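You operate a simulated robot arm through the tools that you are given. There is no shell and no other tool. Be economical: measure what you need, move in short steps, check, and stop when the job is done.

Carry out the task below with a simulated robot arm. There is one attempt and no reset: what you move stays moved.

Task
Clear the pin from the orange strip, set its rivet and gauge it.
Fine: the pin goes into the grey rack; the rivet stands in hole 5; use the blue squeezer and leave the blue dial and valve as they are; draw the strip out, gauge with the green gauge after the squeeze and put it back. Set down upright: green gauge.

It is judged by the outcome, as a careful person would: the job done as asked, and still so three seconds after it is handed in. It fails if anything else is knocked over, pushed out of place, dropped, spilled or broken.

Robot
A 7-joint arm with a three-finger gripper, fixed in place. Base frame: the origin is at the foot of the arm, x ahead of it, y to its left, z up; the work surface is at about z = 86. Lengths are in cm, angles in degrees, forces in N, time in s.
Its first joint turns from -166.0 to 166.0 degrees. Payload 2.69 kg.
Tool frame: the origin (TCP) lies between the finger pads and is the grasp point; the fingertips stand 3 cm ahead of it; z points along the fingers, y is the line along which they close. Largest opening 12.8 cm; the body of the gripper starts 11.7 cm behind the TCP.
Orientation is that of the tool frame in the base frame, as a unit quaternion [x, y, z, w]. With the fingers straight down and closing along the base's y, the tool's x points along the base's -x, its y along +y and its z along -z.

Tools
- The arm moves only by the tool send_rows. Its argument "targets" is a list of rows, each a list of 6 numbers: the shift along the tool's x, y, z in cm, then the turn, a rotation vector about the tool's x, y, z in degrees. In form: [[x, y, z, rx, ry, rz], ...]. A call has 1 to 12 rows; each row shifts and turns the commanded pose from where the row before left it, along the tool's axes as they then stand. "gripper" is the opening, from 0 (shut) to 1 (fully open), set as the call begins (left out, the last holds). A row lasts 0.2 s, in which the tool goes at most 5 cm and 8.6 degrees; a call with a longer step from one row to the next is refused whole, and so is a gripper value outside its range. A pose out of reach is approached as far as the arm can. The call stops where the force on the tool passes 70 N (or 10 N more than at its start, if that is more) or the arm is blocked; 0.2 s more then pass. Each finger halts on what it meets, pressing with about 23 N; the grip force reading is that of the motor and also rises with nothing between the fingers. The clock runs only during rows and for 0.2 s after the last one: add rows that do not move to give the fingers time. The reply holds the time, the measured pose of the TCP, the force on the tool along the base axes, the opening and the grip force, in the units named above and with some noise, with the torque about the TCP (base axes, N m) and any sound that the robot's microphone picked up.
- Cameras (640 x 400 px; columns grow to the right, rows downward): "scene" is fixed at [39.9, -65.19, 163.85]; the picture's right is [0.99, -0.17, 0.00], its down [-0.07, -0.43, -0.90] and it looks along [0.15, 0.89, -0.44] (base axes); focal length 321 px, centre (320, 200). "wrist" rides on the gripper at [5.8, 5.4, -13.1] in the tool frame; the picture's right is [-0.68, 0.74, 0.00], its down [-0.62, -0.57, -0.55] and it looks along [-0.40, -0.37, 0.84] (tool axes); focal length 234 px, centre (320, 200). There is no depth. A picture from a camera that has moved, and an enlarged one, comes with that camera's place and axes in the base frame and with its lens.
- snapshot(camera): a new picture of that camera. The clock stands still meanwhile.
- raise_lower(by): slides the trunk up (or, below 0, down) by that many cm; the arm rides with it, the base frame stays. It gives what a move gives, with no picture.
- close_up(camera, box): a new picture of the part [left, top, right, bottom] of that camera's present view, enlarged. The clock stands still meanwhile.
- finish_job(): hands the job in; it is judged then, once.

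Go step by step. Nothing tells you positions but the pictures and the camera data: compare them with the known pose of the tool, close in by small moves and look again before you grip or let go. The budget is 120 turns and 64 pictures, counting those below and the enlarged ones. Unless the task says otherwise, let go and move clear before handing in, and close with one line.

The tools are called after "Request:" as a command line: name --pt "numbers of a row" for each row, then --argument value for the rest, lists and objects as JSON in quotes. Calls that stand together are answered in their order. send_rows: Moves the arm, as the interface text tells. Its arguments: {"type":"object","properties":{"targets":{"type":"array","items":{"type":"array","items":{"type":"number"}}},"gripper":{"type":"number"}},"required":["targets"]} The other tools are called the same way: raise_lower (by) slides the trunk up or down; snapshot (camera) takes a picture; close_up (camera, box) takes an enlarged picture of a part of a camera's view; finish_job () hands the job in.

At the start:

```text
time_s: 0.0
ee_pos: [47.91, 50.77, 134.15]
tcp_rot: [-0.001, 1.0, -0.001, 0.0]
wrist_force: [-1.6, 0.9, 0.9]
wrist_torque: [0.0, 0.04, 0.01]
gripper_width: 12.77
gripper_force: 0.1
trunk travel left (down, up): [-15.0, 20.0]
```

scene: 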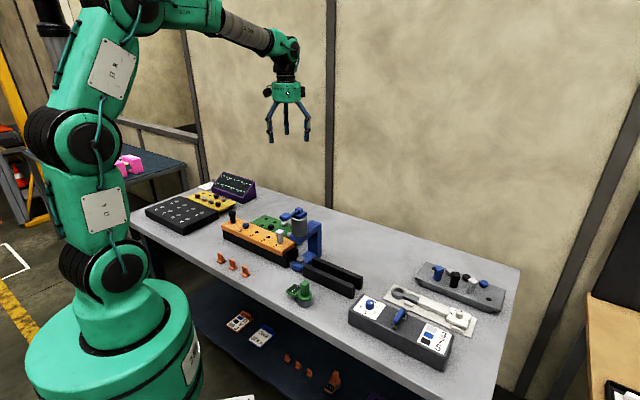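
wrist: 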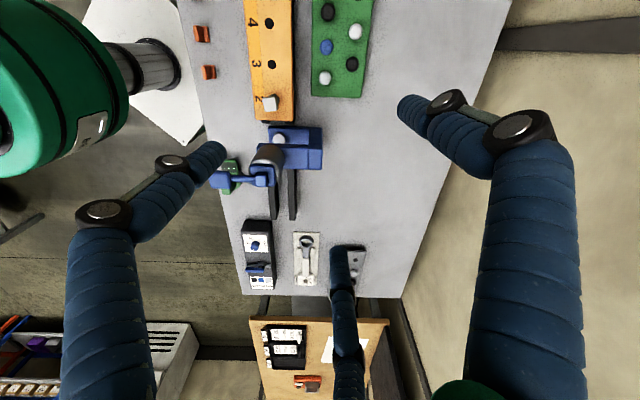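

I see an orange strip with a pin and holes, a blue squeezer, a green block of rivets, and a grey rack. I'll look closer at the parts first.

Request:
close_up --camera "scene" --box '[130, 160, 370, 310]'

Request:
close_up --camera "scene" --box '[270, 250, 510, 400]'

Request:
close_up --camera "wrist" --box '[180, 0, 420, 150]'

Request:
close_up --camera "wrist" --box '[200, 110, 440, 300]'

```text
2.67 times, centred on (250, 235) of scene
camera zoom: at [39.9, -65.19, 163.85], right [0.99, -0.17, 0.0], down [-0.07, -0.43, -0.9], along [0.15, 0.89, -0.44], focal length 855 px, centre (507, 107)
```

zoom: 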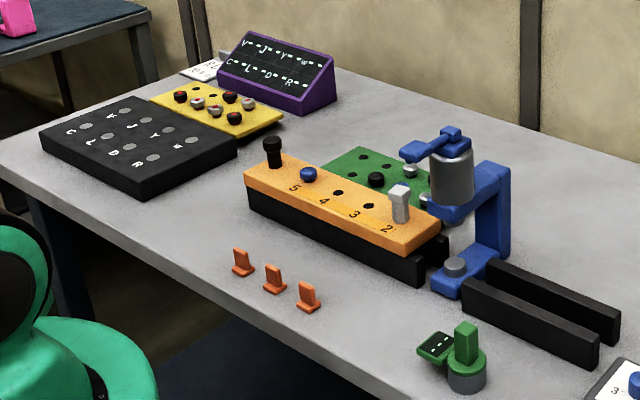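

```text
2.67 times, centred on (390, 325) of scene
camera zoom: at [39.9, -65.19, 163.85], right [0.99, -0.17, 0.0], down [-0.07, -0.43, -0.9], along [0.15, 0.89, -0.44], focal length 855 px, centre (133, -133)
```

zoom: 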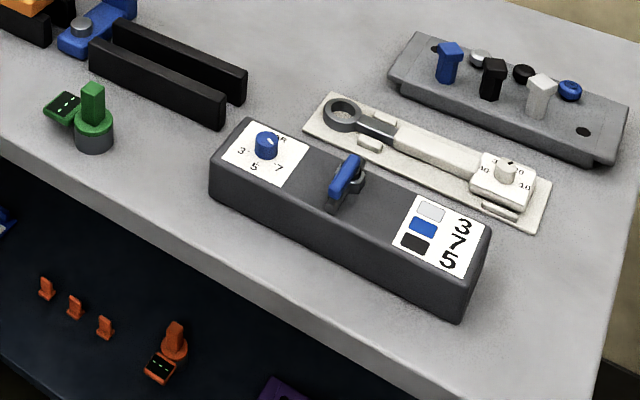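

```text
2.67 times, centred on (300, 75) of wrist
camera zoom: at [42.07, 56.17, 147.3], right [0.68, 0.74, 0.0], down [0.62, -0.57, 0.55], along [0.4, -0.37, -0.84], focal length 624 px, centre (373, 533)
```

zoom: 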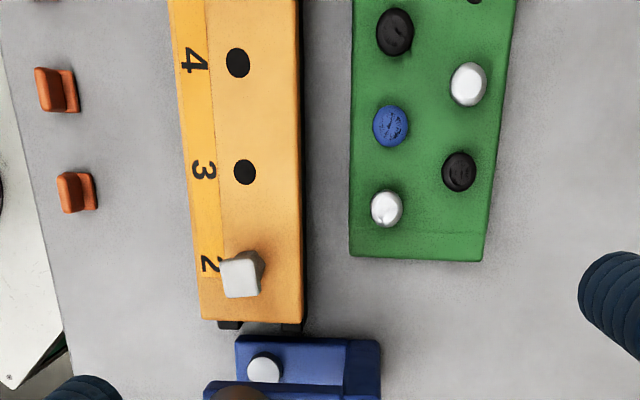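

```text
2.11 times, centred on (320, 205) of wrist
camera zoom: at [42.07, 56.17, 147.3], right [0.68, 0.74, 0.0], down [0.62, -0.57, 0.55], along [0.4, -0.37, -0.84], focal length 493 px, centre (320, 190)
```

zoom: 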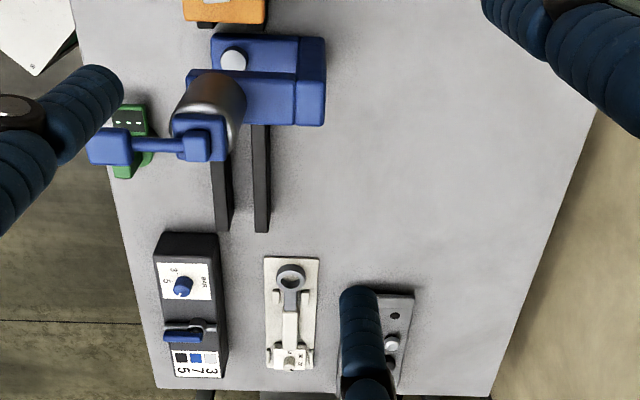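

The table axes run about 45° to the base. I'll check the gripper's shape, then go for a better view of the squeezer.

Request:
close_up --camera "scene" --box '[240, 30, 336, 150]'

Request:
close_up --camera "scene" --box '[250, 195, 346, 255]'

Request:
close_up --camera "scene" --box '[408, 250, 512, 315]'

```text
3.33 times, centred on (288, 90) of scene
camera zoom: at [39.9, -65.19, 163.85], right [0.99, -0.17, 0.0], down [-0.07, -0.43, -0.9], along [0.15, 0.89, -0.44], focal length 1069 px, centre (427, 567)
```

zoom: 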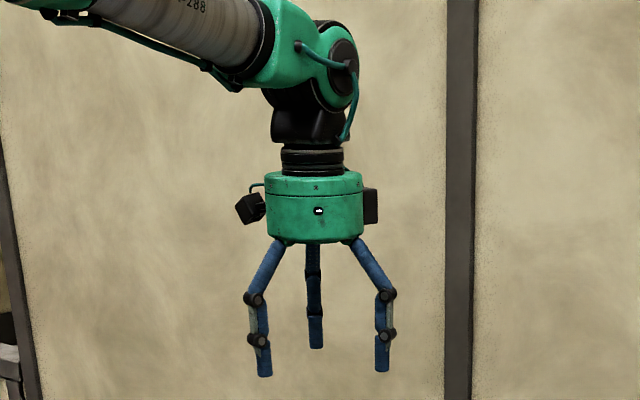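

```text
6.67 times, centred on (298, 225) of scene
camera zoom: at [39.9, -65.19, 163.85], right [0.99, -0.17, 0.0], down [-0.07, -0.43, -0.9], along [0.15, 0.89, -0.44], focal length 2138 px, centre (467, 33)
```

zoom: 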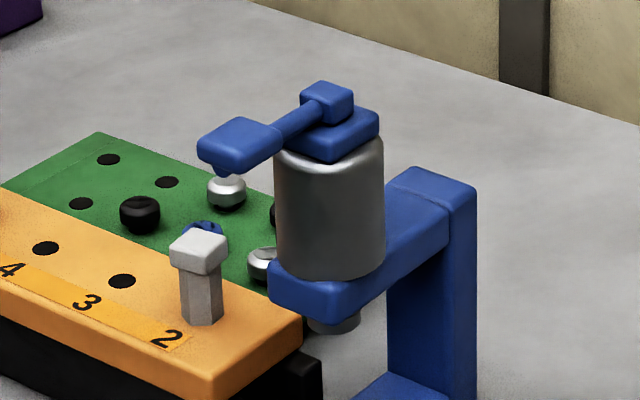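

```text
6.15 times, centred on (460, 282) of scene
camera zoom: at [39.9, -65.19, 163.85], right [0.99, -0.17, 0.0], down [-0.07, -0.43, -0.9], along [0.15, 0.89, -0.44], focal length 1974 px, centre (-542, -308)
```

zoom: 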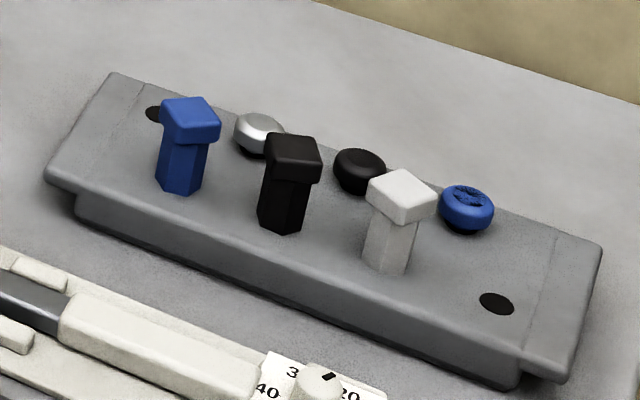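

The pin stands in hole 2, next to the squeezer. I'll turn the tool 45° to match the table, come above the strip and look.

Request:
send_rows --pt "1.5 -1.5 3 0 0 0" --pt "1.5 -1.5 3 0 0 0" --pt "1.5 -1.5 3 0 0 0" --pt "1.4 -1.5 3 0 0 0" --pt "0 -1.8 3 0 0 0" --pt "0 0 0 0 0 7.5" --pt "0 0 0 0 0 7.5" --pt "0 0 0 0 0 7.5" --pt "0 0 0 0 0 7.5" --pt "0 0 0 0 0 7.5" --pt "0 0 0 0 0 7.5" --pt "0 0 0 0 0 0" --gripper 0.4

Request:
snapshot --camera "wrist"

Request:
close_up --camera "scene" --box '[210, 110, 370, 260]'

```text
time_s: 2.6
ee_pos: [42.06, 42.98, 119.29]
tcp_rot: [0.383, 0.924, 0.0, 0.0]
wrist_force: [0.2, -0.7, -0.3]
wrist_torque: [-0.03, -0.01, 0.01]
gripper_width: 5.09
gripper_force: 0.1
trunk travel left (down, up): [-15.0, 20.0]
```

```text
54 pictures are left
camera wrist: at [41.68, 50.95, 132.33], right [1.0, 0.04, 0.0], down [0.03, -0.84, 0.55], along [0.02, -0.55, -0.84], focal length 234 px, centre (320, 200)
```

wrist: 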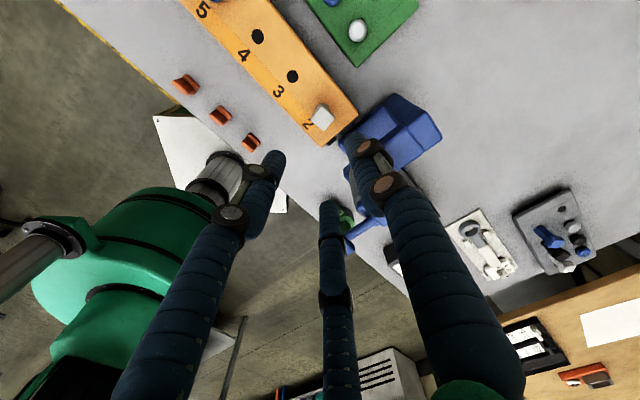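

```text
2.67 times, centred on (290, 185) of scene
camera zoom: at [39.9, -65.19, 163.85], right [0.99, -0.17, 0.0], down [-0.07, -0.43, -0.9], along [0.15, 0.89, -0.44], focal length 855 px, centre (400, 240)
```

zoom: 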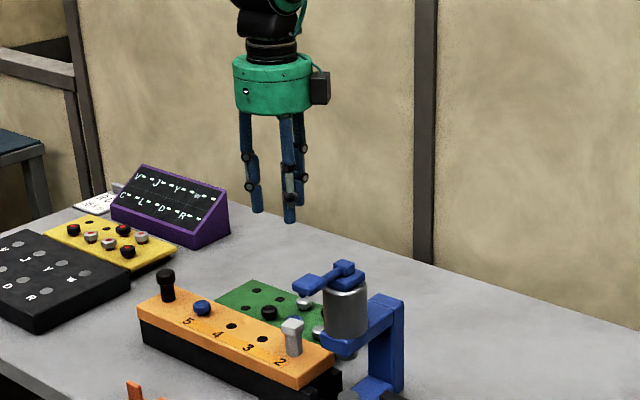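

The pin top is at about (42.2, 42.7, 98.8). I'll descend to just above it and check.

Request:
send_rows --pt "-0.2 0 4 0 0 0" --pt "0 0 4 0 0 0" --pt "0 0 4 0 0 0" --pt "0 0 3 0 0 0" --pt "0 0 0 0 0 0" --gripper 0.5

Request:
snapshot --camera "wrist"

Request:
close_up --camera "scene" --box '[210, 145, 370, 260]'

```text
time_s: 3.8
ee_pos: [42.01, 42.93, 104.1]
tcp_rot: [0.383, 0.924, 0.0, 0.0]
wrist_force: [-0.1, 0.8, -0.7]
wrist_torque: [-0.02, 0.02, 0.03]
gripper_width: 6.41
gripper_force: 0.1
trunk travel left (down, up): [-15.0, 20.0]
```

```text
52 pictures are left
camera wrist: at [41.7, 50.9, 117.15], right [1.0, 0.04, 0.0], down [0.04, -0.84, 0.55], along [0.02, -0.55, -0.84], focal length 234 px, centre (320, 200)
```

wrist: 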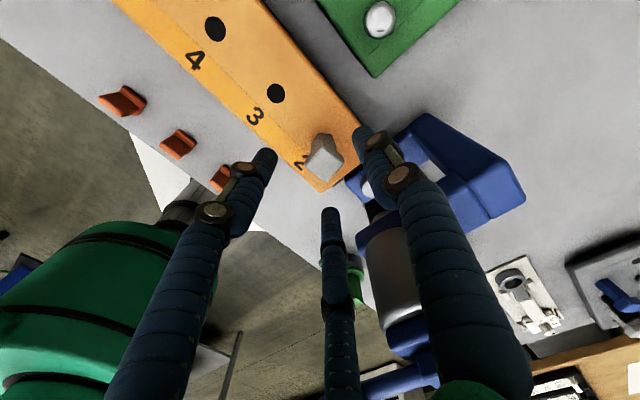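

```text
3.48 times, centred on (290, 202) of scene
camera zoom: at [39.9, -65.19, 163.85], right [0.99, -0.17, 0.0], down [-0.07, -0.43, -0.9], along [0.15, 0.89, -0.44], focal length 1116 px, centre (424, 191)
```

zoom: 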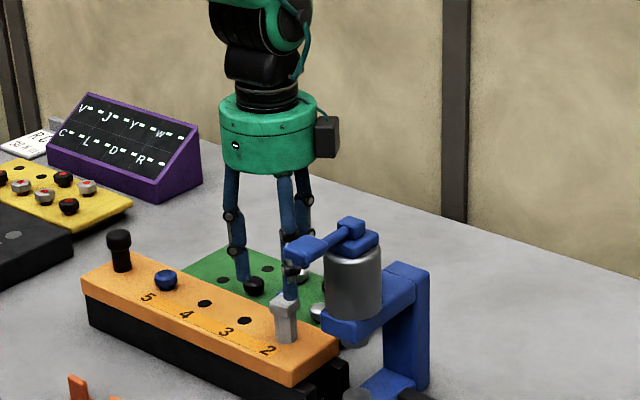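

I'll zoom in to refine the pin's position relative to the fingers.

Request:
close_up --camera "wrist" --box '[240, 90, 400, 230]'

Request:
close_up --camera "scene" --box '[260, 190, 320, 250]'

```text
2.86 times, centred on (320, 160) of wrist
camera zoom: at [41.7, 50.9, 117.15], right [1.0, 0.04, 0.0], down [0.04, -0.84, 0.55], along [0.02, -0.55, -0.84], focal length 669 px, centre (320, 314)
```

zoom: 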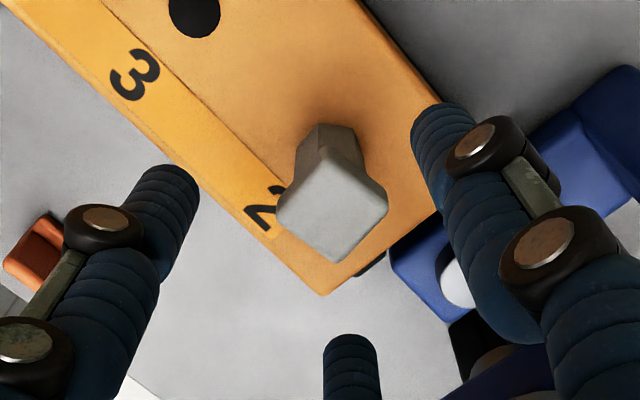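

```text
6.67 times, centred on (290, 220) of scene
camera zoom: at [39.9, -65.19, 163.85], right [0.99, -0.17, 0.0], down [-0.07, -0.43, -0.9], along [0.15, 0.89, -0.44], focal length 2138 px, centre (520, 67)
```

zoom: 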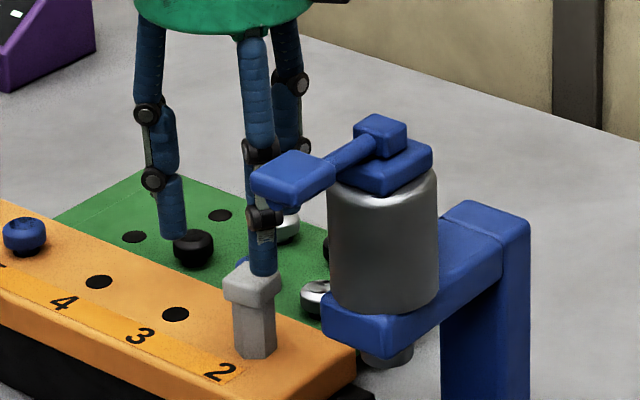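

The pin's head centre is at about (42.35, 42.6), aligned with the strip. I'll centre over it, descend and grip.

Request:
send_rows --pt "-0.48 0 0 0 0 0" --pt "0 0 2 0 0 0" --pt "0 0 2 0 0 0" --pt "0 0 1.5 0 0 0" --pt "0 0 1.2 0 0 0" --pt "0 0 0 0 0 0"

Request:
close_up --camera "wrist" --box '[240, 90, 400, 230]'

```text
time_s: 5.2
ee_pos: [42.56, 42.63, 97.47]
tcp_rot: [0.383, 0.924, 0.0, 0.0]
wrist_force: [0.9, 0.3, 0.0]
wrist_torque: [-0.02, 0.01, 0.0]
gripper_width: 6.4
gripper_force: 0.0
trunk travel left (down, up): [-15.0, 20.0]
```

```text
2.86 times, centred on (320, 160) of wrist
camera zoom: at [42.18, 50.49, 110.57], right [1.0, 0.04, 0.0], down [0.04, -0.84, 0.55], along [0.02, -0.55, -0.84], focal length 669 px, centre (320, 314)
```

zoom: 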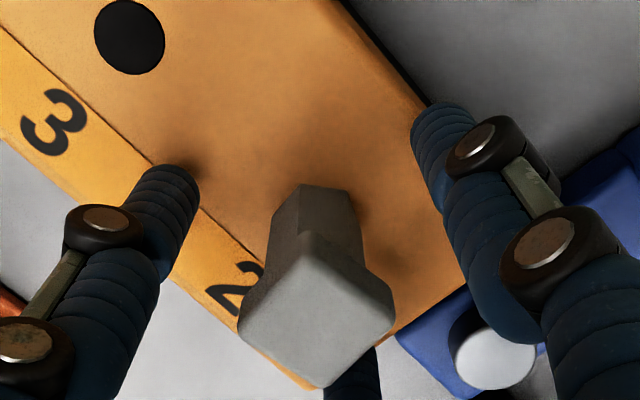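

The pin is centred between the fingers, so I'll close.

Request:
send_rows --pt "0 0 0 0 0 0" --pt "0 0 0 0 0 0" --pt "0 0 0 0 0 0" --gripper 0.0

```text
time_s: 6.0
ee_pos: [42.48, 42.47, 97.55]
tcp_rot: [0.382, 0.924, 0.0, -0.001]
wrist_force: [-2.4, -4.5, 4.0]
wrist_torque: [-0.1, 0.04, -0.03]
gripper_width: 2.92
gripper_force: 22.8
trunk travel left (down, up): [-15.0, 20.0]
```

It grips at 2.9 cm on the head. I'll lift slowly.

Request:
send_rows --pt "0 0 -1 0 0 0" --pt "0 0 -1 0 0 0" --pt "0 0 -2 0 0 0" --pt "0 0 -3 0 0 0" --pt "0 0 -4 0 0 0" --pt "0 0 -4 0 0 0" --pt "0 0 -4 0 0 0" --pt "0 0 0 0 0 0"

Request:
close_up --camera "scene" --box '[210, 130, 370, 260]'

Request:
snapshot --camera "wrist"

```text
time_s: 7.8
ee_pos: [42.55, 42.51, 116.69]
tcp_rot: [0.383, 0.924, 0.0, 0.0]
wrist_force: [-1.0, 0.3, 0.6]
wrist_torque: [0.04, 0.0, -0.02]
gripper_width: 2.89
gripper_force: 23.1
trunk travel left (down, up): [-15.0, 20.0]
```

```text
3.08 times, centred on (290, 195) of scene
camera zoom: at [39.9, -65.19, 163.85], right [0.99, -0.17, 0.0], down [-0.07, -0.43, -0.9], along [0.15, 0.89, -0.44], focal length 987 px, centre (412, 215)
```

zoom: 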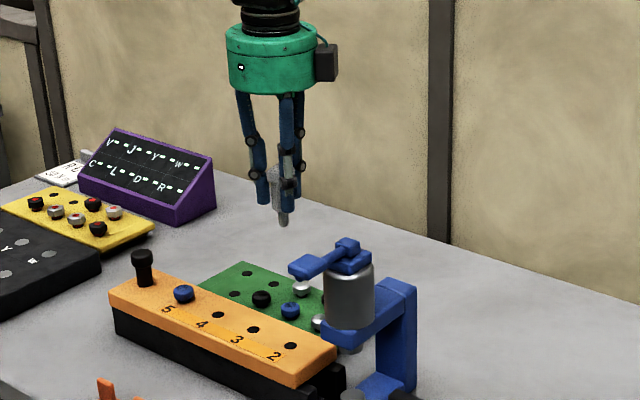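

```text
46 pictures are left
camera wrist: at [42.2, 50.57, 129.86], right [1.0, 0.04, 0.0], down [0.04, -0.84, 0.55], along [0.02, -0.55, -0.84], focal length 234 px, centre (320, 200)
```

wrist: 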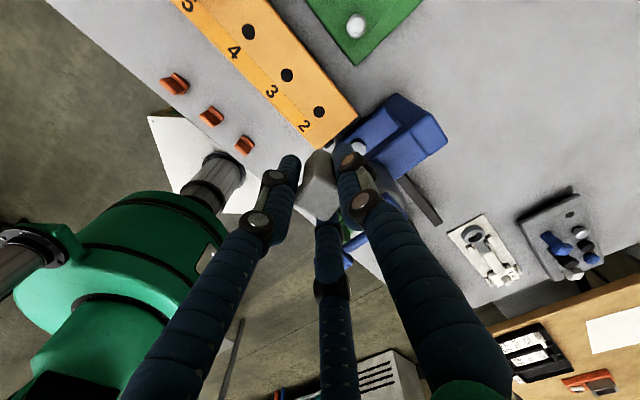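

The pin is out, and has a thin peg at the bottom. The nearest empty hole of the grey rack is at about (97.5, 22.4, 88.75), 100 cm out and close to the reach limit, so I'll carry the pin high towards it.

Request:
send_rows --pt "0 0 -4 0 0 0" --pt "0 0 -4 0 0 0" --pt "-3 1.4 0 0 0 0" --pt "-4.35 2.02 0 0 0 0" --pt "-4.35 2.02 0 0 0 0" --pt "-4.35 2.02 0 0 0 0" --pt "-4.35 2.02 0 0 0 0" --pt "-4.35 2.02 0 0 0 0" --pt "-4.35 2.02 0 0 0 0" --pt "-4.35 2.02 0 0 0 0" --pt "-4.35 2.02 0 0 0 0" --pt "0 0 0 0 0 0"

```text
time_s: 10.4
ee_pos: [81.6, 28.09, 124.54]
tcp_rot: [0.383, 0.924, 0.0, 0.0]
wrist_force: [0.8, -0.6, -0.9]
wrist_torque: [0.03, 0.03, 0.0]
gripper_width: 2.9
gripper_force: 23.2
trunk travel left (down, up): [-15.0, 20.0]
```

Request:
send_rows --pt "-2.5 1.2 3 0 0 0" --pt "-2.5 1.2 3 0 0 0" --pt "-2.5 1.2 3 0 0 0" --pt "-2.5 1.2 3 0 0 0" --pt "-2.5 1.2 2 0 0 0" --pt "-2 0.8 2 0 0 0" --pt "-0.8 0.4 2 0 0 0" --pt "0 0 0 0 0 0" --pt "0 0 0 0 0 0"

Request:
snapshot --camera "wrist"

Request:
snapshot --camera "scene"

```text
time_s: 12.4
ee_pos: [97.52, 22.38, 106.44]
tcp_rot: [0.383, 0.924, 0.0, 0.0]
wrist_force: [0.0, -0.2, -0.9]
wrist_torque: [0.02, 0.0, 0.04]
gripper_width: 2.96
gripper_force: 22.9
trunk travel left (down, up): [-15.0, 20.0]
```

```text
45 pictures are left
camera wrist: at [97.2, 30.38, 119.59], right [1.0, 0.04, 0.0], down [0.04, -0.84, 0.55], along [0.02, -0.55, -0.84], focal length 234 px, centre (320, 200)
```

wrist: 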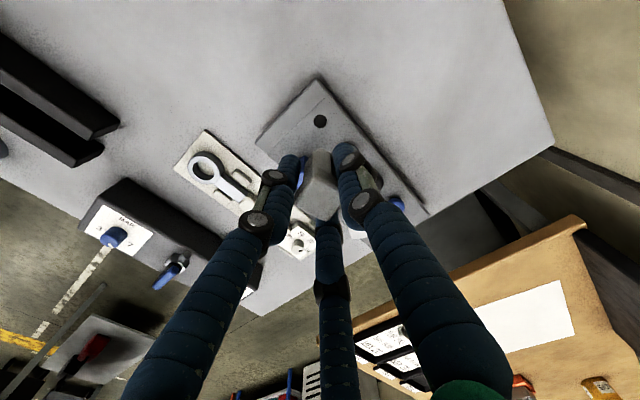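

```text
44 pictures are left
```

scene: 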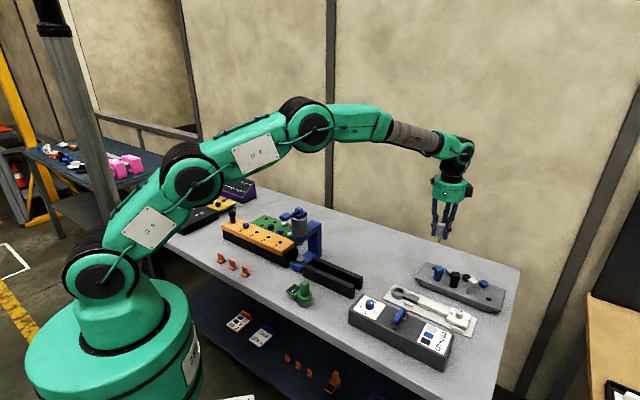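

The arm reaches above hole A. I'll zoom in to align.

Request:
close_up --camera "wrist" --box '[250, 80, 410, 220]'

Request:
close_up --camera "scene" --box '[400, 190, 500, 300]'

```text
2.86 times, centred on (330, 150) of wrist
camera zoom: at [97.2, 30.38, 119.59], right [1.0, 0.04, 0.0], down [0.04, -0.84, 0.55], along [0.02, -0.55, -0.84], focal length 669 px, centre (291, 343)
```

zoom: 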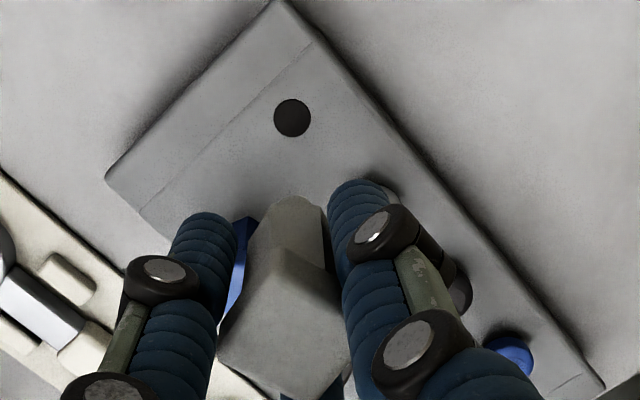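

```text
3.64 times, centred on (450, 245) of scene
camera zoom: at [39.9, -65.19, 163.85], right [0.99, -0.17, 0.0], down [-0.07, -0.43, -0.9], along [0.15, 0.89, -0.44], focal length 1166 px, centre (-153, 36)
```

zoom: 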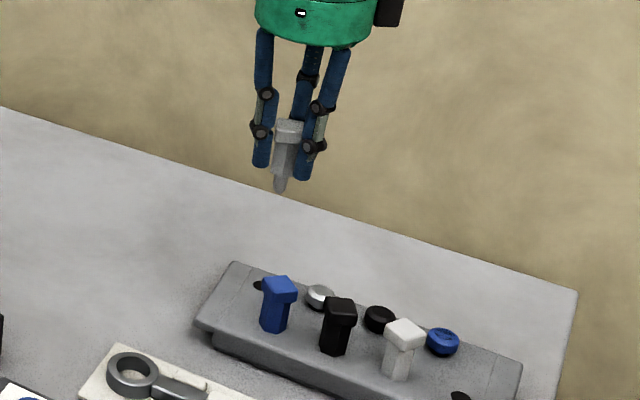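

Hole A is at (97.44, 22.33), matching the tool. I'll descend until the peg tip is just above the rack and check.

Request:
send_rows --pt "0 0 3 0 0 0" --pt "0 0 3 0 0 0" --pt "0 0 2 0 0 0" --pt "0 0 1.5 0 0 0" --pt "0 0 0 0 0 0"

Request:
close_up --camera "scene" --box '[410, 220, 490, 290]'

Request:
close_up --camera "wrist" --box '[250, 80, 410, 220]'

```text
time_s: 13.6
ee_pos: [97.47, 22.45, 97.01]
tcp_rot: [0.382, 0.924, 0.0, 0.0]
wrist_force: [0.4, 0.0, -1.0]
wrist_torque: [0.0, -0.01, 0.01]
gripper_width: 2.96
gripper_force: 23.3
trunk travel left (down, up): [-15.0, 20.0]
```

```text
5.71 times, centred on (450, 255) of scene
camera zoom: at [39.9, -65.19, 163.85], right [0.99, -0.17, 0.0], down [-0.07, -0.43, -0.9], along [0.15, 0.89, -0.44], focal length 1833 px, centre (-423, -114)
```

zoom: 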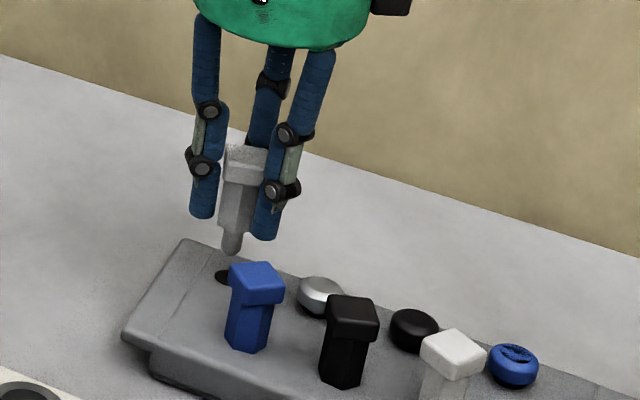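

```text
2.86 times, centred on (330, 150) of wrist
camera zoom: at [97.13, 30.46, 110.14], right [1.0, 0.04, 0.0], down [0.04, -0.84, 0.55], along [0.02, -0.55, -0.84], focal length 669 px, centre (291, 343)
```

zoom: 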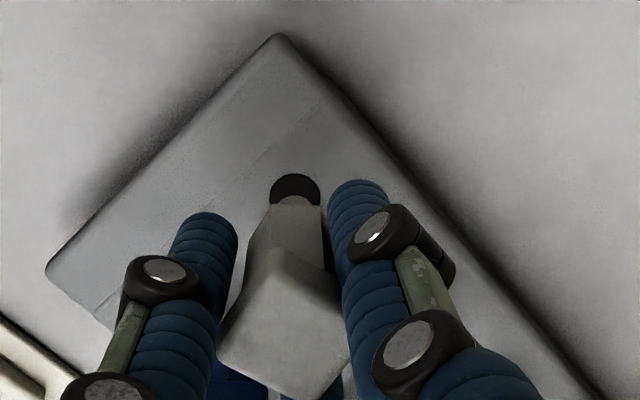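

Peg and hole are aligned to about 0.1 cm. I'll nudge slightly and lower gently, watching the force.

Request:
send_rows --pt "-0.08 0.08 0.5 0 0 0" --pt "0 0 0.6 0 0 0" --pt "0 0 0.6 0 0 0" --pt "0 0 0.6 0 0 0" --pt "0 0 0 0 0 0"

```text
time_s: 14.8
ee_pos: [97.66, 22.33, 94.73]
tcp_rot: [0.382, 0.924, 0.001, 0.001]
wrist_force: [-2.5, -3.0, 0.4]
wrist_torque: [-0.19, 0.03, 0.02]
gripper_width: 2.96
gripper_force: 22.4
trunk travel left (down, up): [-15.0, 20.0]
```

Request:
send_rows --pt "0 0 0.5 0 0 0" --pt "0 0 0.5 0 0 0" --pt "0 0 0.5 0 0 0" --pt "0 0 0 0 0 0"

Request:
close_up --camera "scene" --box '[410, 220, 490, 290]'

```text
time_s: 15.8
ee_pos: [97.68, 22.43, 93.13]
tcp_rot: [0.383, 0.924, 0.0, 0.0]
wrist_force: [-1.9, -1.8, -0.1]
wrist_torque: [-0.08, 0.12, 0.02]
gripper_width: 2.97
gripper_force: 23.3
trunk travel left (down, up): [-15.0, 20.0]
```

```text
5.71 times, centred on (450, 255) of scene
camera zoom: at [39.9, -65.19, 163.85], right [0.99, -0.17, 0.0], down [-0.07, -0.43, -0.9], along [0.15, 0.89, -0.44], focal length 1833 px, centre (-423, -114)
```

zoom: 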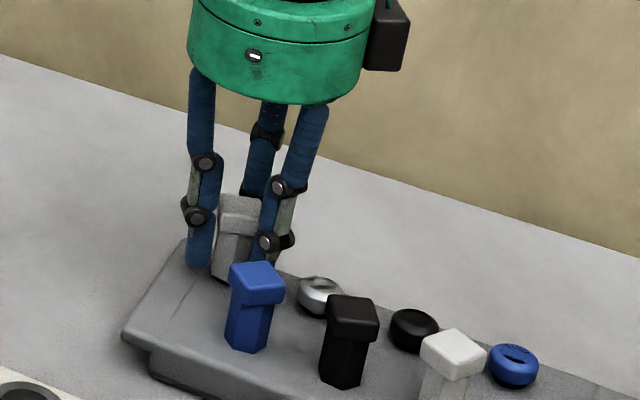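

It is in the hole. I'll lower the last bit until it seats.

Request:
send_rows --pt "0 0 0.3 0 0 0" --pt "0 0 0.2 0 0 0" --pt "0 0 0.1 0 0 0" --pt "0 0 0 0 0 0"

```text
time_s: 16.8
ee_pos: [97.75, 22.53, 92.77]
tcp_rot: [0.383, 0.924, 0.001, 0.0]
wrist_force: [0.2, -2.0, 11.4]
wrist_torque: [0.05, 0.02, 0.06]
gripper_width: 2.92
gripper_force: 23.4
trunk travel left (down, up): [-15.0, 20.0]
```

Seated, with 11 N of contact. I'll release with a small opening and rise.

Request:
send_rows --pt "0 0 -0.2 0 0 0" --pt "0 0 0 0 0 0" --pt "0 0 0 0 0 0" --pt "0 0 -2 0 0 0" --pt "0 0 -3 0 0 0" --pt "0 0 -4 0 0 0" --pt "0 0 -4 0 0 0" --pt "0 0 0 0 0 0" --gripper 0.38

Request:
close_up --camera "scene" --box '[410, 210, 510, 320]'

```text
time_s: 18.6
ee_pos: [97.79, 22.42, 105.94]
tcp_rot: [0.382, 0.924, 0.0, -0.001]
wrist_force: [0.1, 0.5, 0.6]
wrist_torque: [0.03, -0.05, -0.02]
gripper_width: 4.83
gripper_force: 0.1
trunk travel left (down, up): [-15.0, 20.0]
```

```text
3.64 times, centred on (460, 265) of scene
camera zoom: at [39.9, -65.19, 163.85], right [0.99, -0.17, 0.0], down [-0.07, -0.43, -0.9], along [0.15, 0.89, -0.44], focal length 1166 px, centre (-189, -36)
```

zoom: 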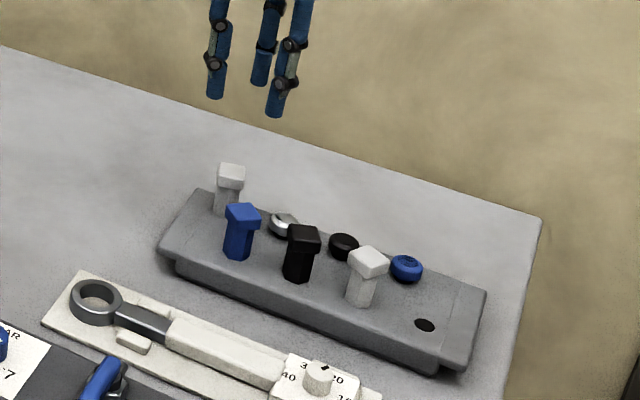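

The pin stands in the grey rack. Next I'll go back over the strip and measure the rivet, knob and ram.

Request:
send_rows --pt "0 0 -4.5 0 0 0" --pt "0 0 -4.5 0 0 0" --pt "0 0 -4.5 0 0 0" --pt "0 0 -4.5 0 0 0" --pt "4.51 -1.53 0 0 0 0" --pt "4.51 -1.53 0 0 0 0" --pt "4.51 -1.53 0 0 0 0" --pt "4.51 -1.53 0 0 0 0" --pt "4.51 -1.53 0 0 0 0" --pt "4.51 -1.53 0 0 0 0" --pt "4.51 -1.53 0 0 0 0"

Request:
send_rows --pt "4.51 -1.53 0 0 0 0" --pt "4.51 -1.53 0 0 0 0" --pt "4.51 -1.53 0 0 0 0" --pt "4.51 -1.53 0 0 0 0" --pt "4.51 -1.53 0 0 0 0" --pt "4.51 -1.53 0 0 0 0" --pt "4.51 -1.53 0 0 0 0" --pt "0 0 0 0 0 0" --gripper 0.8

Request:
close_up --camera "wrist" --box '[160, 0, 460, 190]'

```text
time_s: 21.0
ee_pos: [67.84, 37.33, 123.91]
tcp_rot: [0.384, 0.923, 0.001, 0.0]
wrist_force: [-0.3, -0.5, 0.5]
wrist_torque: [0.02, 0.06, -0.02]
gripper_width: 4.85
gripper_force: 0.1
trunk travel left (down, up): [-15.0, 20.0]
```

```text
time_s: 22.8
ee_pos: [37.63, 52.12, 124.01]
tcp_rot: [0.382, 0.924, 0.0, 0.0]
wrist_force: [0.3, 0.1, 0.6]
wrist_torque: [-0.02, -0.04, -0.01]
gripper_width: 10.26
gripper_force: 0.0
trunk travel left (down, up): [-15.0, 20.0]
```

```text
2.11 times, centred on (310, 95) of wrist
camera zoom: at [37.31, 60.06, 137.03], right [1.0, 0.04, 0.0], down [0.04, -0.84, 0.55], along [0.02, -0.55, -0.84], focal length 493 px, centre (341, 421)
```

zoom: 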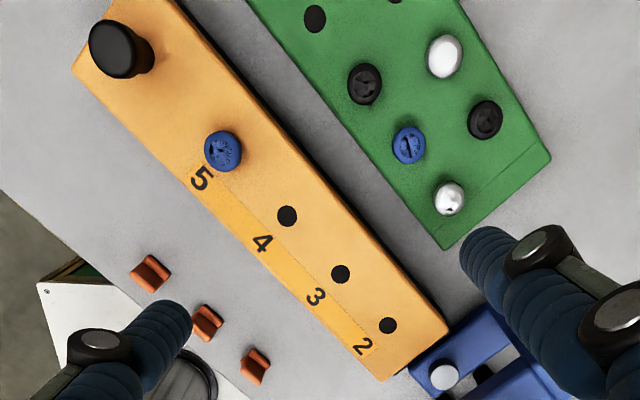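

The holes are 6.57 cm apart along (0.705, −0.709). The rivet is at (28.35, 56.4), the knob at (22.9, 61.95) and the anvil/ram at about (49.2, 35.3), so hole 5 must travel about 29.7 cm. Moving over the knob now.

Request:
send_rows --pt "4.35 -0.87 0 0 0 0" --pt "4.35 -0.87 2 0 0 0" --pt "4.35 -0.87 2 0 0 0" --pt "4.35 -0.87 2 0 0 0" --pt "0 0 4 0 0 0" --pt "0 0 4 0 0 0" --pt "0 0 3 0 0 0" --pt "0 0 0 0 0 0" --gripper 0.6

Request:
close_up --camera "wrist" --box '[200, 60, 440, 240]'

Request:
close_up --camera "scene" --box '[180, 150, 320, 260]'

```text
time_s: 24.6
ee_pos: [23.06, 61.99, 106.92]
tcp_rot: [0.382, 0.924, 0.0, 0.0]
wrist_force: [0.6, -0.2, 0.2]
wrist_torque: [-0.06, 0.0, -0.01]
gripper_width: 7.69
gripper_force: 0.0
trunk travel left (down, up): [-15.0, 20.0]
```

```text
2.22 times, centred on (320, 150) of wrist
camera zoom: at [22.79, 69.97, 119.97], right [1.0, 0.04, 0.0], down [0.04, -0.84, 0.55], along [0.02, -0.55, -0.84], focal length 520 px, centre (320, 311)
```

zoom: 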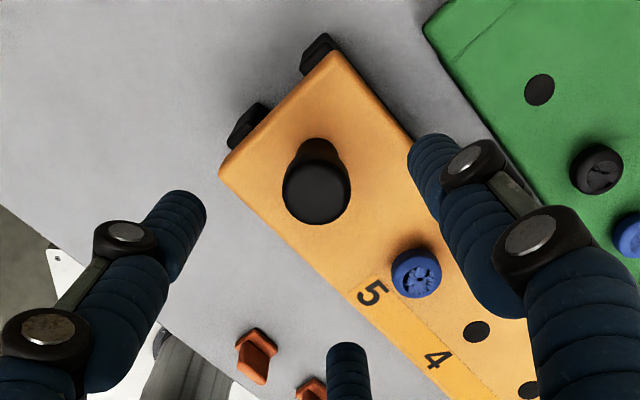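

```text
3.64 times, centred on (250, 205) of scene
camera zoom: at [39.9, -65.19, 163.85], right [0.99, -0.17, 0.0], down [-0.07, -0.43, -0.9], along [0.15, 0.89, -0.44], focal length 1166 px, centre (574, 182)
```

zoom: 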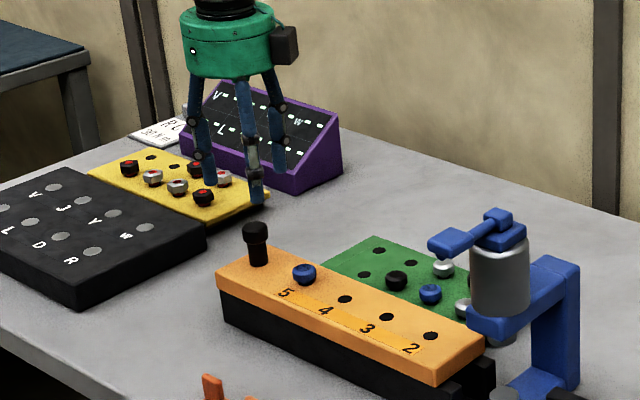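

Request:
send_rows --pt "0.15 -0.05 3 0 0 0" --pt "0 0 3 0 0 0" --pt "0 0 2 0 0 0" --pt "0 0 1.6 0 0 0" --pt "0 0 0 0 0 0"

Request:
send_rows --pt "0 0 0 0 0 0" --pt "0 0 0 0 0 0" --pt "0 0 0 0 0 0" --pt "0 0 0 0 0 0" --gripper 0.0

```text
time_s: 25.8
ee_pos: [23.01, 61.78, 97.15]
tcp_rot: [0.383, 0.924, -0.001, 0.0]
wrist_force: [0.2, 0.0, 0.1]
wrist_torque: [0.02, 0.02, 0.01]
gripper_width: 7.68
gripper_force: 0.0
trunk travel left (down, up): [-15.0, 20.0]
```

```text
time_s: 26.8
ee_pos: [23.07, 61.84, 97.14]
tcp_rot: [0.382, 0.924, 0.0, 0.0]
wrist_force: [1.6, 4.6, -2.0]
wrist_torque: [0.01, -0.07, -0.06]
gripper_width: 2.76
gripper_force: 45.0
trunk travel left (down, up): [-15.0, 20.0]
```

The knob is gripped. I'll slide the strip a little first and check the force.

Request:
send_rows --pt "-0.5 0 0 0 0 0" --pt "-1 0 0 0 0 0" --pt "-1.5 0 0 0 0 0" --pt "-2 0 0 0 0 0" --pt "0 0 0 0 0 0"

Request:
close_up --camera "scene" --box '[210, 180, 350, 290]'

```text
time_s: 28.0
ee_pos: [26.58, 58.24, 97.25]
tcp_rot: [0.382, 0.924, -0.001, 0.0]
wrist_force: [7.6, 6.8, -18.1]
wrist_torque: [0.31, -0.17, -0.04]
gripper_width: 2.78
gripper_force: 45.0
trunk travel left (down, up): [-15.0, 20.0]
```

```text
3.64 times, centred on (280, 235) of scene
camera zoom: at [39.9, -65.19, 163.85], right [0.99, -0.17, 0.0], down [-0.07, -0.43, -0.9], along [0.15, 0.89, -0.44], focal length 1166 px, centre (466, 73)
```

zoom: 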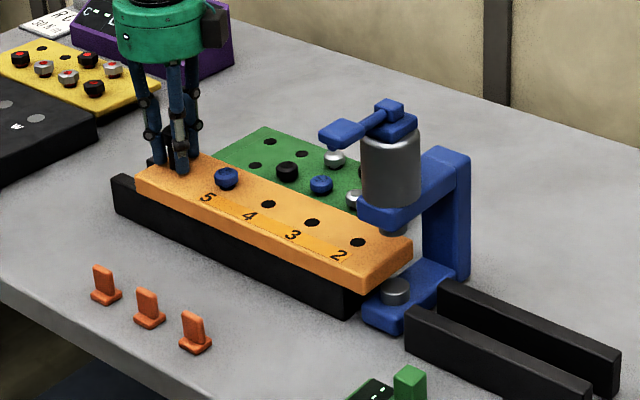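

Request:
send_rows --pt "-1.5 0.05 0.1 0 0 0" --pt "-2 0.05 0.05 0 0 0" --pt "-2 0 0 0 0 0" --pt "-2 0 0 0 0 0" --pt "-1.5 0 0 0 0 0" --pt "-1 0 0 0 0 0" --pt "0 0 0 0 0 0"

Request:
close_up --camera "scene" --box '[230, 180, 370, 290]'

```text
time_s: 29.6
ee_pos: [33.6, 51.11, 97.17]
tcp_rot: [0.383, 0.924, 0.001, 0.0]
wrist_force: [-5.1, -7.4, 7.7]
wrist_torque: [-0.26, 0.18, -0.02]
gripper_width: 2.8
gripper_force: 45.2
trunk travel left (down, up): [-15.0, 20.0]
```

```text
3.64 times, centred on (300, 235) of scene
camera zoom: at [39.9, -65.19, 163.85], right [0.99, -0.17, 0.0], down [-0.07, -0.43, -0.9], along [0.15, 0.89, -0.44], focal length 1166 px, centre (393, 73)
```

zoom: 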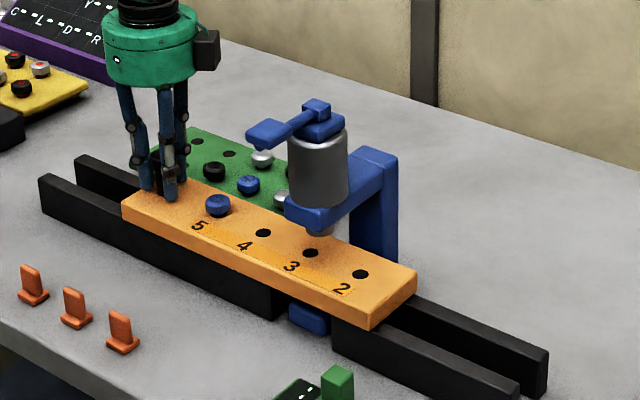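

Half way, and it slides well. Continuing.

Request:
send_rows --pt "-1.5 -0.05 -0.04 0 0 0" --pt "-2 0 0 0 0 0" --pt "-2 0 0 0 0 0" --pt "-2 0 0 0 0 0" --pt "-2 0 0 0 0 0" --pt "-1.5 0 0 0 0 0" --pt "-1 0 0 0 0 0" --pt "0 0 0 0 0 0"

Request:
close_up --camera "scene" --box '[250, 180, 370, 275]'

```text
time_s: 31.4
ee_pos: [42.15, 42.69, 97.22]
tcp_rot: [0.383, 0.924, 0.0, 0.001]
wrist_force: [-2.2, -0.9, 1.7]
wrist_torque: [-0.21, 0.16, 0.02]
gripper_width: 2.78
gripper_force: 44.8
trunk travel left (down, up): [-15.0, 20.0]
```

```text
4.21 times, centred on (310, 228) of scene
camera zoom: at [39.9, -65.19, 163.85], right [0.99, -0.17, 0.0], down [-0.07, -0.43, -0.9], along [0.15, 0.89, -0.44], focal length 1351 px, centre (362, 84)
```

zoom: 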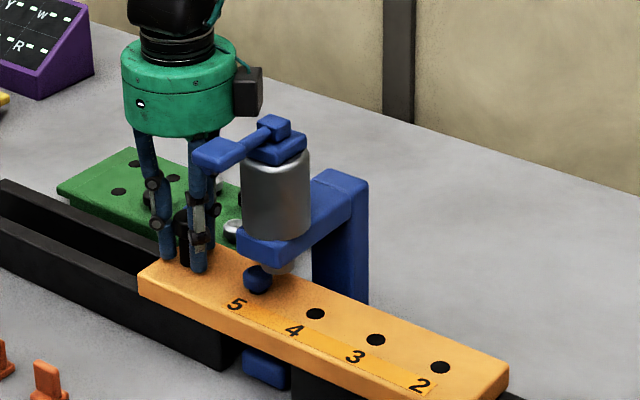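

Request:
send_rows --pt "-0.6 0 0 0 0 0" --pt "-0.8 0 0 0 0 0" --pt "-0.6 0 0 0 0 0" --pt "-0.5 0 0 0 0 0" --pt "0 0 0 0 0 0"

Request:
close_up --camera "scene" --box '[280, 200, 340, 250]'

Request:
close_up --camera "wrist" --box '[260, 120, 460, 280]'

```text
time_s: 32.3
ee_pos: [43.28, 41.6, 97.24]
tcp_rot: [0.381, 0.925, 0.001, 0.001]
wrist_force: [-27.1, 23.0, 1.8]
wrist_torque: [-1.29, -3.19, 0.39]
gripper_width: 2.79
gripper_force: 44.9
trunk travel left (down, up): [-15.0, 20.0]
stopped in row 4: the force on the tool passed its limit at 78 N (the readings are from after the stop); the commanded pose is now the measured one
```

```text
8.00 times, centred on (310, 225) of scene
camera zoom: at [39.9, -65.19, 163.85], right [0.99, -0.17, 0.0], down [-0.07, -0.43, -0.9], along [0.15, 0.89, -0.44], focal length 2566 px, centre (400, 0)
```

zoom: 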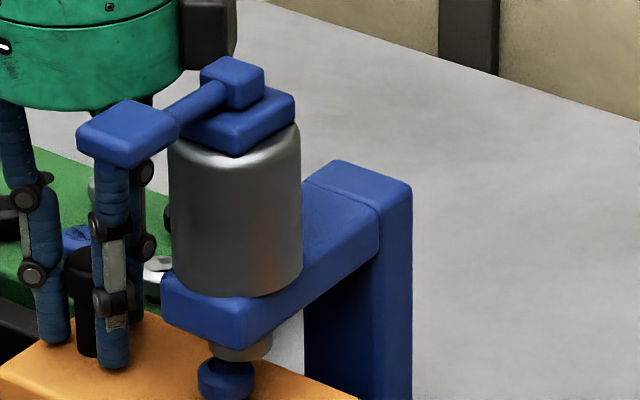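

```text
2.50 times, centred on (360, 200) of wrist
camera zoom: at [42.81, 49.66, 110.29], right [1.0, 0.05, 0.0], down [0.04, -0.84, 0.55], along [0.03, -0.55, -0.84], focal length 585 px, centre (220, 200)
```

zoom: 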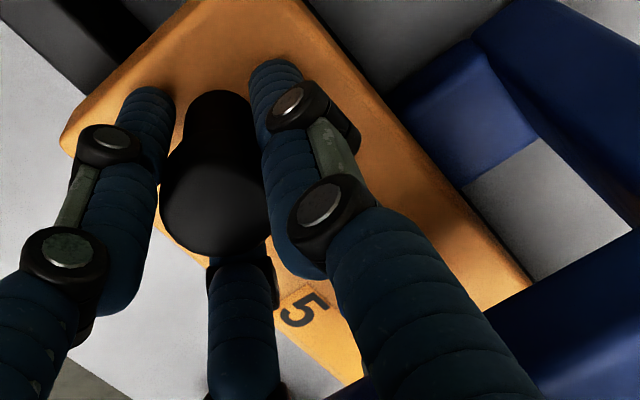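

The strip stopped short at 28.6 cm of travel. The torque says the contact is about 9 cm above the TCP, so the hand touches the squeezer head. I'll back off, let go of the knob and re-grip with the tool tilted away from the squeezer.

Request:
send_rows --pt "0.3 0 0 0 0 0" --pt "0 0 0 0 0 0"

Request:
send_rows --pt "0 0 0 0 0 0" --pt "0 0 0 0 0 0" --pt "0 0 -0.3 0 -5 0" --pt "0 0 0 0 -5 0" --pt "0 0 0 0 -5 0" --pt "0 0 0 0 0 0" --gripper 0.42

Request:
close_up --camera "scene" --box '[250, 170, 350, 260]'

```text
time_s: 32.9
ee_pos: [43.22, 41.62, 97.14]
tcp_rot: [0.382, 0.924, 0.001, 0.0]
wrist_force: [-10.5, 10.2, 5.5]
wrist_torque: [-2.27, -1.1, 0.76]
gripper_width: 2.78
gripper_force: 45.0
trunk travel left (down, up): [-15.0, 20.0]
```

```text
time_s: 34.3
ee_pos: [43.2, 41.68, 97.35]
tcp_rot: [0.378, 0.917, -0.049, 0.12]
wrist_force: [-1.0, -0.2, 2.5]
wrist_torque: [-0.02, 0.11, -0.08]
gripper_width: 5.36
gripper_force: 0.1
trunk travel left (down, up): [-15.0, 20.0]
```

```text
4.44 times, centred on (300, 215) of scene
camera zoom: at [39.9, -65.19, 163.85], right [0.99, -0.17, 0.0], down [-0.07, -0.43, -0.9], along [0.15, 0.89, -0.44], focal length 1426 px, centre (409, 133)
```

zoom: 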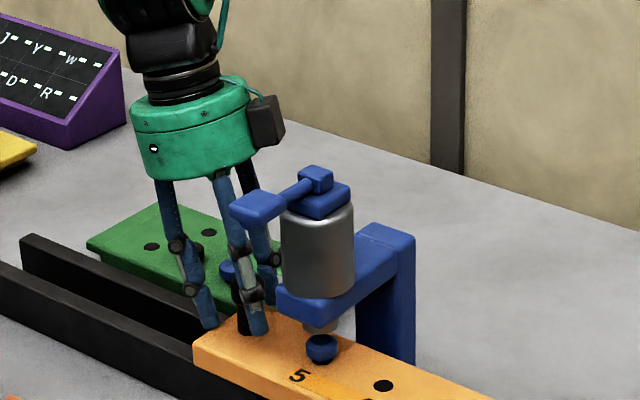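

Clear now. I'll re-grip and push on.

Request:
send_rows --pt "0 0 0 0 0 0" --pt "0 0 0 0 0 0" --pt "0 0 0 0 0 0" --gripper 0.0

Request:
send_rows --pt "-0.39 0 0.1 0 0 0" --pt "-0.39 0 0.1 0 0 0" --pt "0 0 0 0 0 0" --pt "0 0 0 0 0 0"

Request:
close_up --camera "scene" --box '[280, 200, 340, 250]'

```text
time_s: 35.1
ee_pos: [43.06, 41.47, 97.46]
tcp_rot: [0.378, 0.917, -0.05, 0.119]
wrist_force: [-13.5, -20.7, 4.9]
wrist_torque: [0.52, -0.65, -0.25]
gripper_width: 3.21
gripper_force: 45.1
trunk travel left (down, up): [-15.0, 20.0]
```

```text
time_s: 36.1
ee_pos: [43.62, 41.0, 97.33]
tcp_rot: [0.378, 0.917, -0.049, 0.12]
wrist_force: [-18.5, -17.7, -12.8]
wrist_torque: [0.64, -0.09, -0.22]
gripper_width: 3.17
gripper_force: 45.0
trunk travel left (down, up): [-15.0, 20.0]
```

```text
8.00 times, centred on (310, 225) of scene
camera zoom: at [39.9, -65.19, 163.85], right [0.99, -0.17, 0.0], down [-0.07, -0.43, -0.9], along [0.15, 0.89, -0.44], focal length 2566 px, centre (400, 0)
```

zoom: 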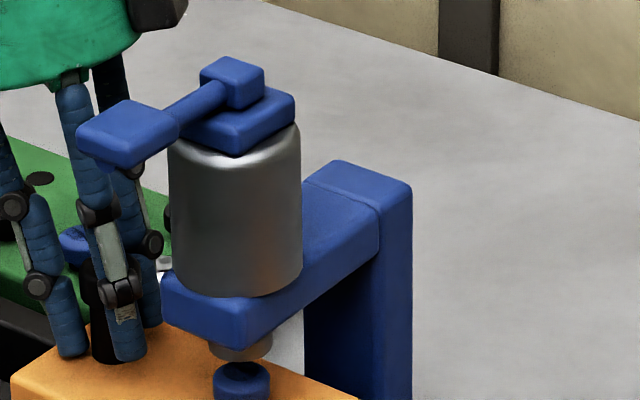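

The rivet is now centred under the ram: its column is 242 and about 242 is expected. I'll relieve the side load, let go and back out along the tool axis.

Request:
send_rows --pt "0 -0.15 0 0 0 0" --pt "0 0 0 0 0 0"

Request:
send_rows --pt "0 0 0 0 0 0" --pt "0 0 0 0 0 0" --pt "0 0 -2 0 0 0" --pt "0 0 -3 0 0 0" --pt "0 0 -4 0 0 0" --pt "0 0 -4 0 0 0" --pt "0 0 -4 0 0 0" --pt "0 0 -4 0 0 0" --pt "0 0 0 0 0 0" --gripper 0.42

Request:
close_up --camera "scene" --box '[260, 195, 340, 255]'

Request:
snapshot --camera "wrist"

```text
time_s: 36.7
ee_pos: [43.6, 40.96, 97.36]
tcp_rot: [0.379, 0.916, -0.049, 0.12]
wrist_force: [-9.3, -10.2, -20.0]
wrist_torque: [0.52, 0.15, -0.12]
gripper_width: 3.14
gripper_force: 45.0
trunk travel left (down, up): [-15.0, 20.0]
```

```text
time_s: 38.7
ee_pos: [39.79, 44.8, 117.8]
tcp_rot: [0.379, 0.916, -0.049, 0.12]
wrist_force: [-1.0, -0.6, 1.0]
wrist_torque: [0.05, -0.02, 0.03]
gripper_width: 5.36
gripper_force: 0.0
trunk travel left (down, up): [-15.0, 20.0]
```

```text
6.67 times, centred on (300, 225) of scene
camera zoom: at [39.9, -65.19, 163.85], right [0.99, -0.17, 0.0], down [-0.07, -0.43, -0.9], along [0.15, 0.89, -0.44], focal length 2138 px, centre (453, 33)
```

zoom: 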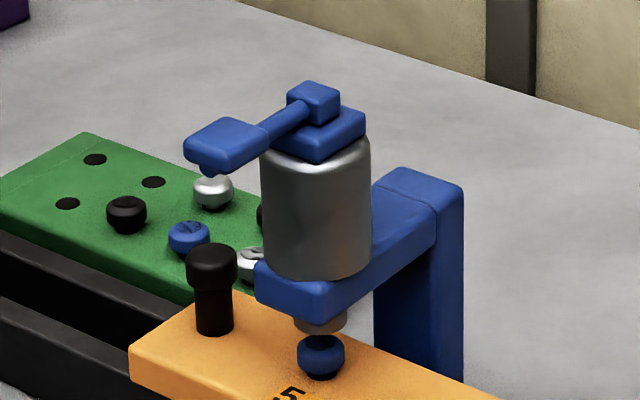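

```text
26 pictures are left
camera wrist: at [37.12, 55.01, 129.05], right [0.98, 0.06, 0.17], down [-0.08, -0.72, 0.69], along [0.17, -0.69, -0.7], focal length 234 px, centre (320, 200)
```

wrist: 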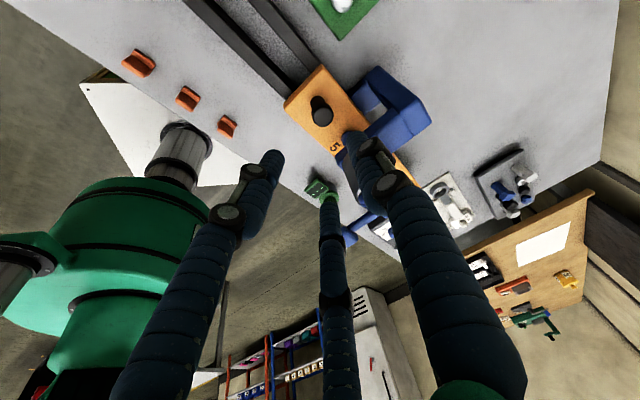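

The rivet sits under the ram and the knob stands clear. Next is the lever pad at about (44.2, 30.2, 111.6): I'll straighten the tool, close the fingers and come above the pad.

Request:
send_rows --pt "0 0 -3 0 5 0" --pt "0 0 0 0 5 0" --pt "0 0 0 0 5 0" --pt "-3.4 -1.85 0 0 0 0" --pt "-3.4 -1.85 0 0 0 0" --pt "-3.4 -1.85 0 0 0 0" --pt "-3.2 -1.8 0 0 0 0" --pt "0 0 0 0 0 0" --gripper 0.0

Request:
close_up --camera "scene" --box '[260, 165, 340, 255]'

```text
time_s: 40.5
ee_pos: [43.65, 30.71, 120.37]
tcp_rot: [0.382, 0.924, 0.002, -0.001]
wrist_force: [-0.5, -0.3, 0.6]
wrist_torque: [0.03, 0.03, 0.02]
gripper_width: 0.22
gripper_force: 22.9
trunk travel left (down, up): [-15.0, 20.0]
```

```text
4.44 times, centred on (300, 210) of scene
camera zoom: at [39.9, -65.19, 163.85], right [0.99, -0.17, 0.0], down [-0.07, -0.43, -0.9], along [0.15, 0.89, -0.44], focal length 1426 px, centre (409, 156)
```

zoom: 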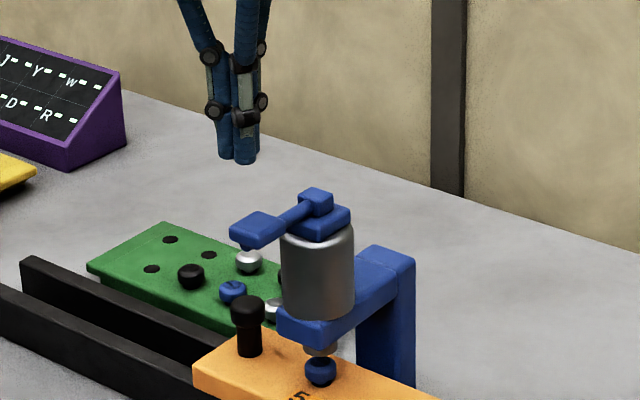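

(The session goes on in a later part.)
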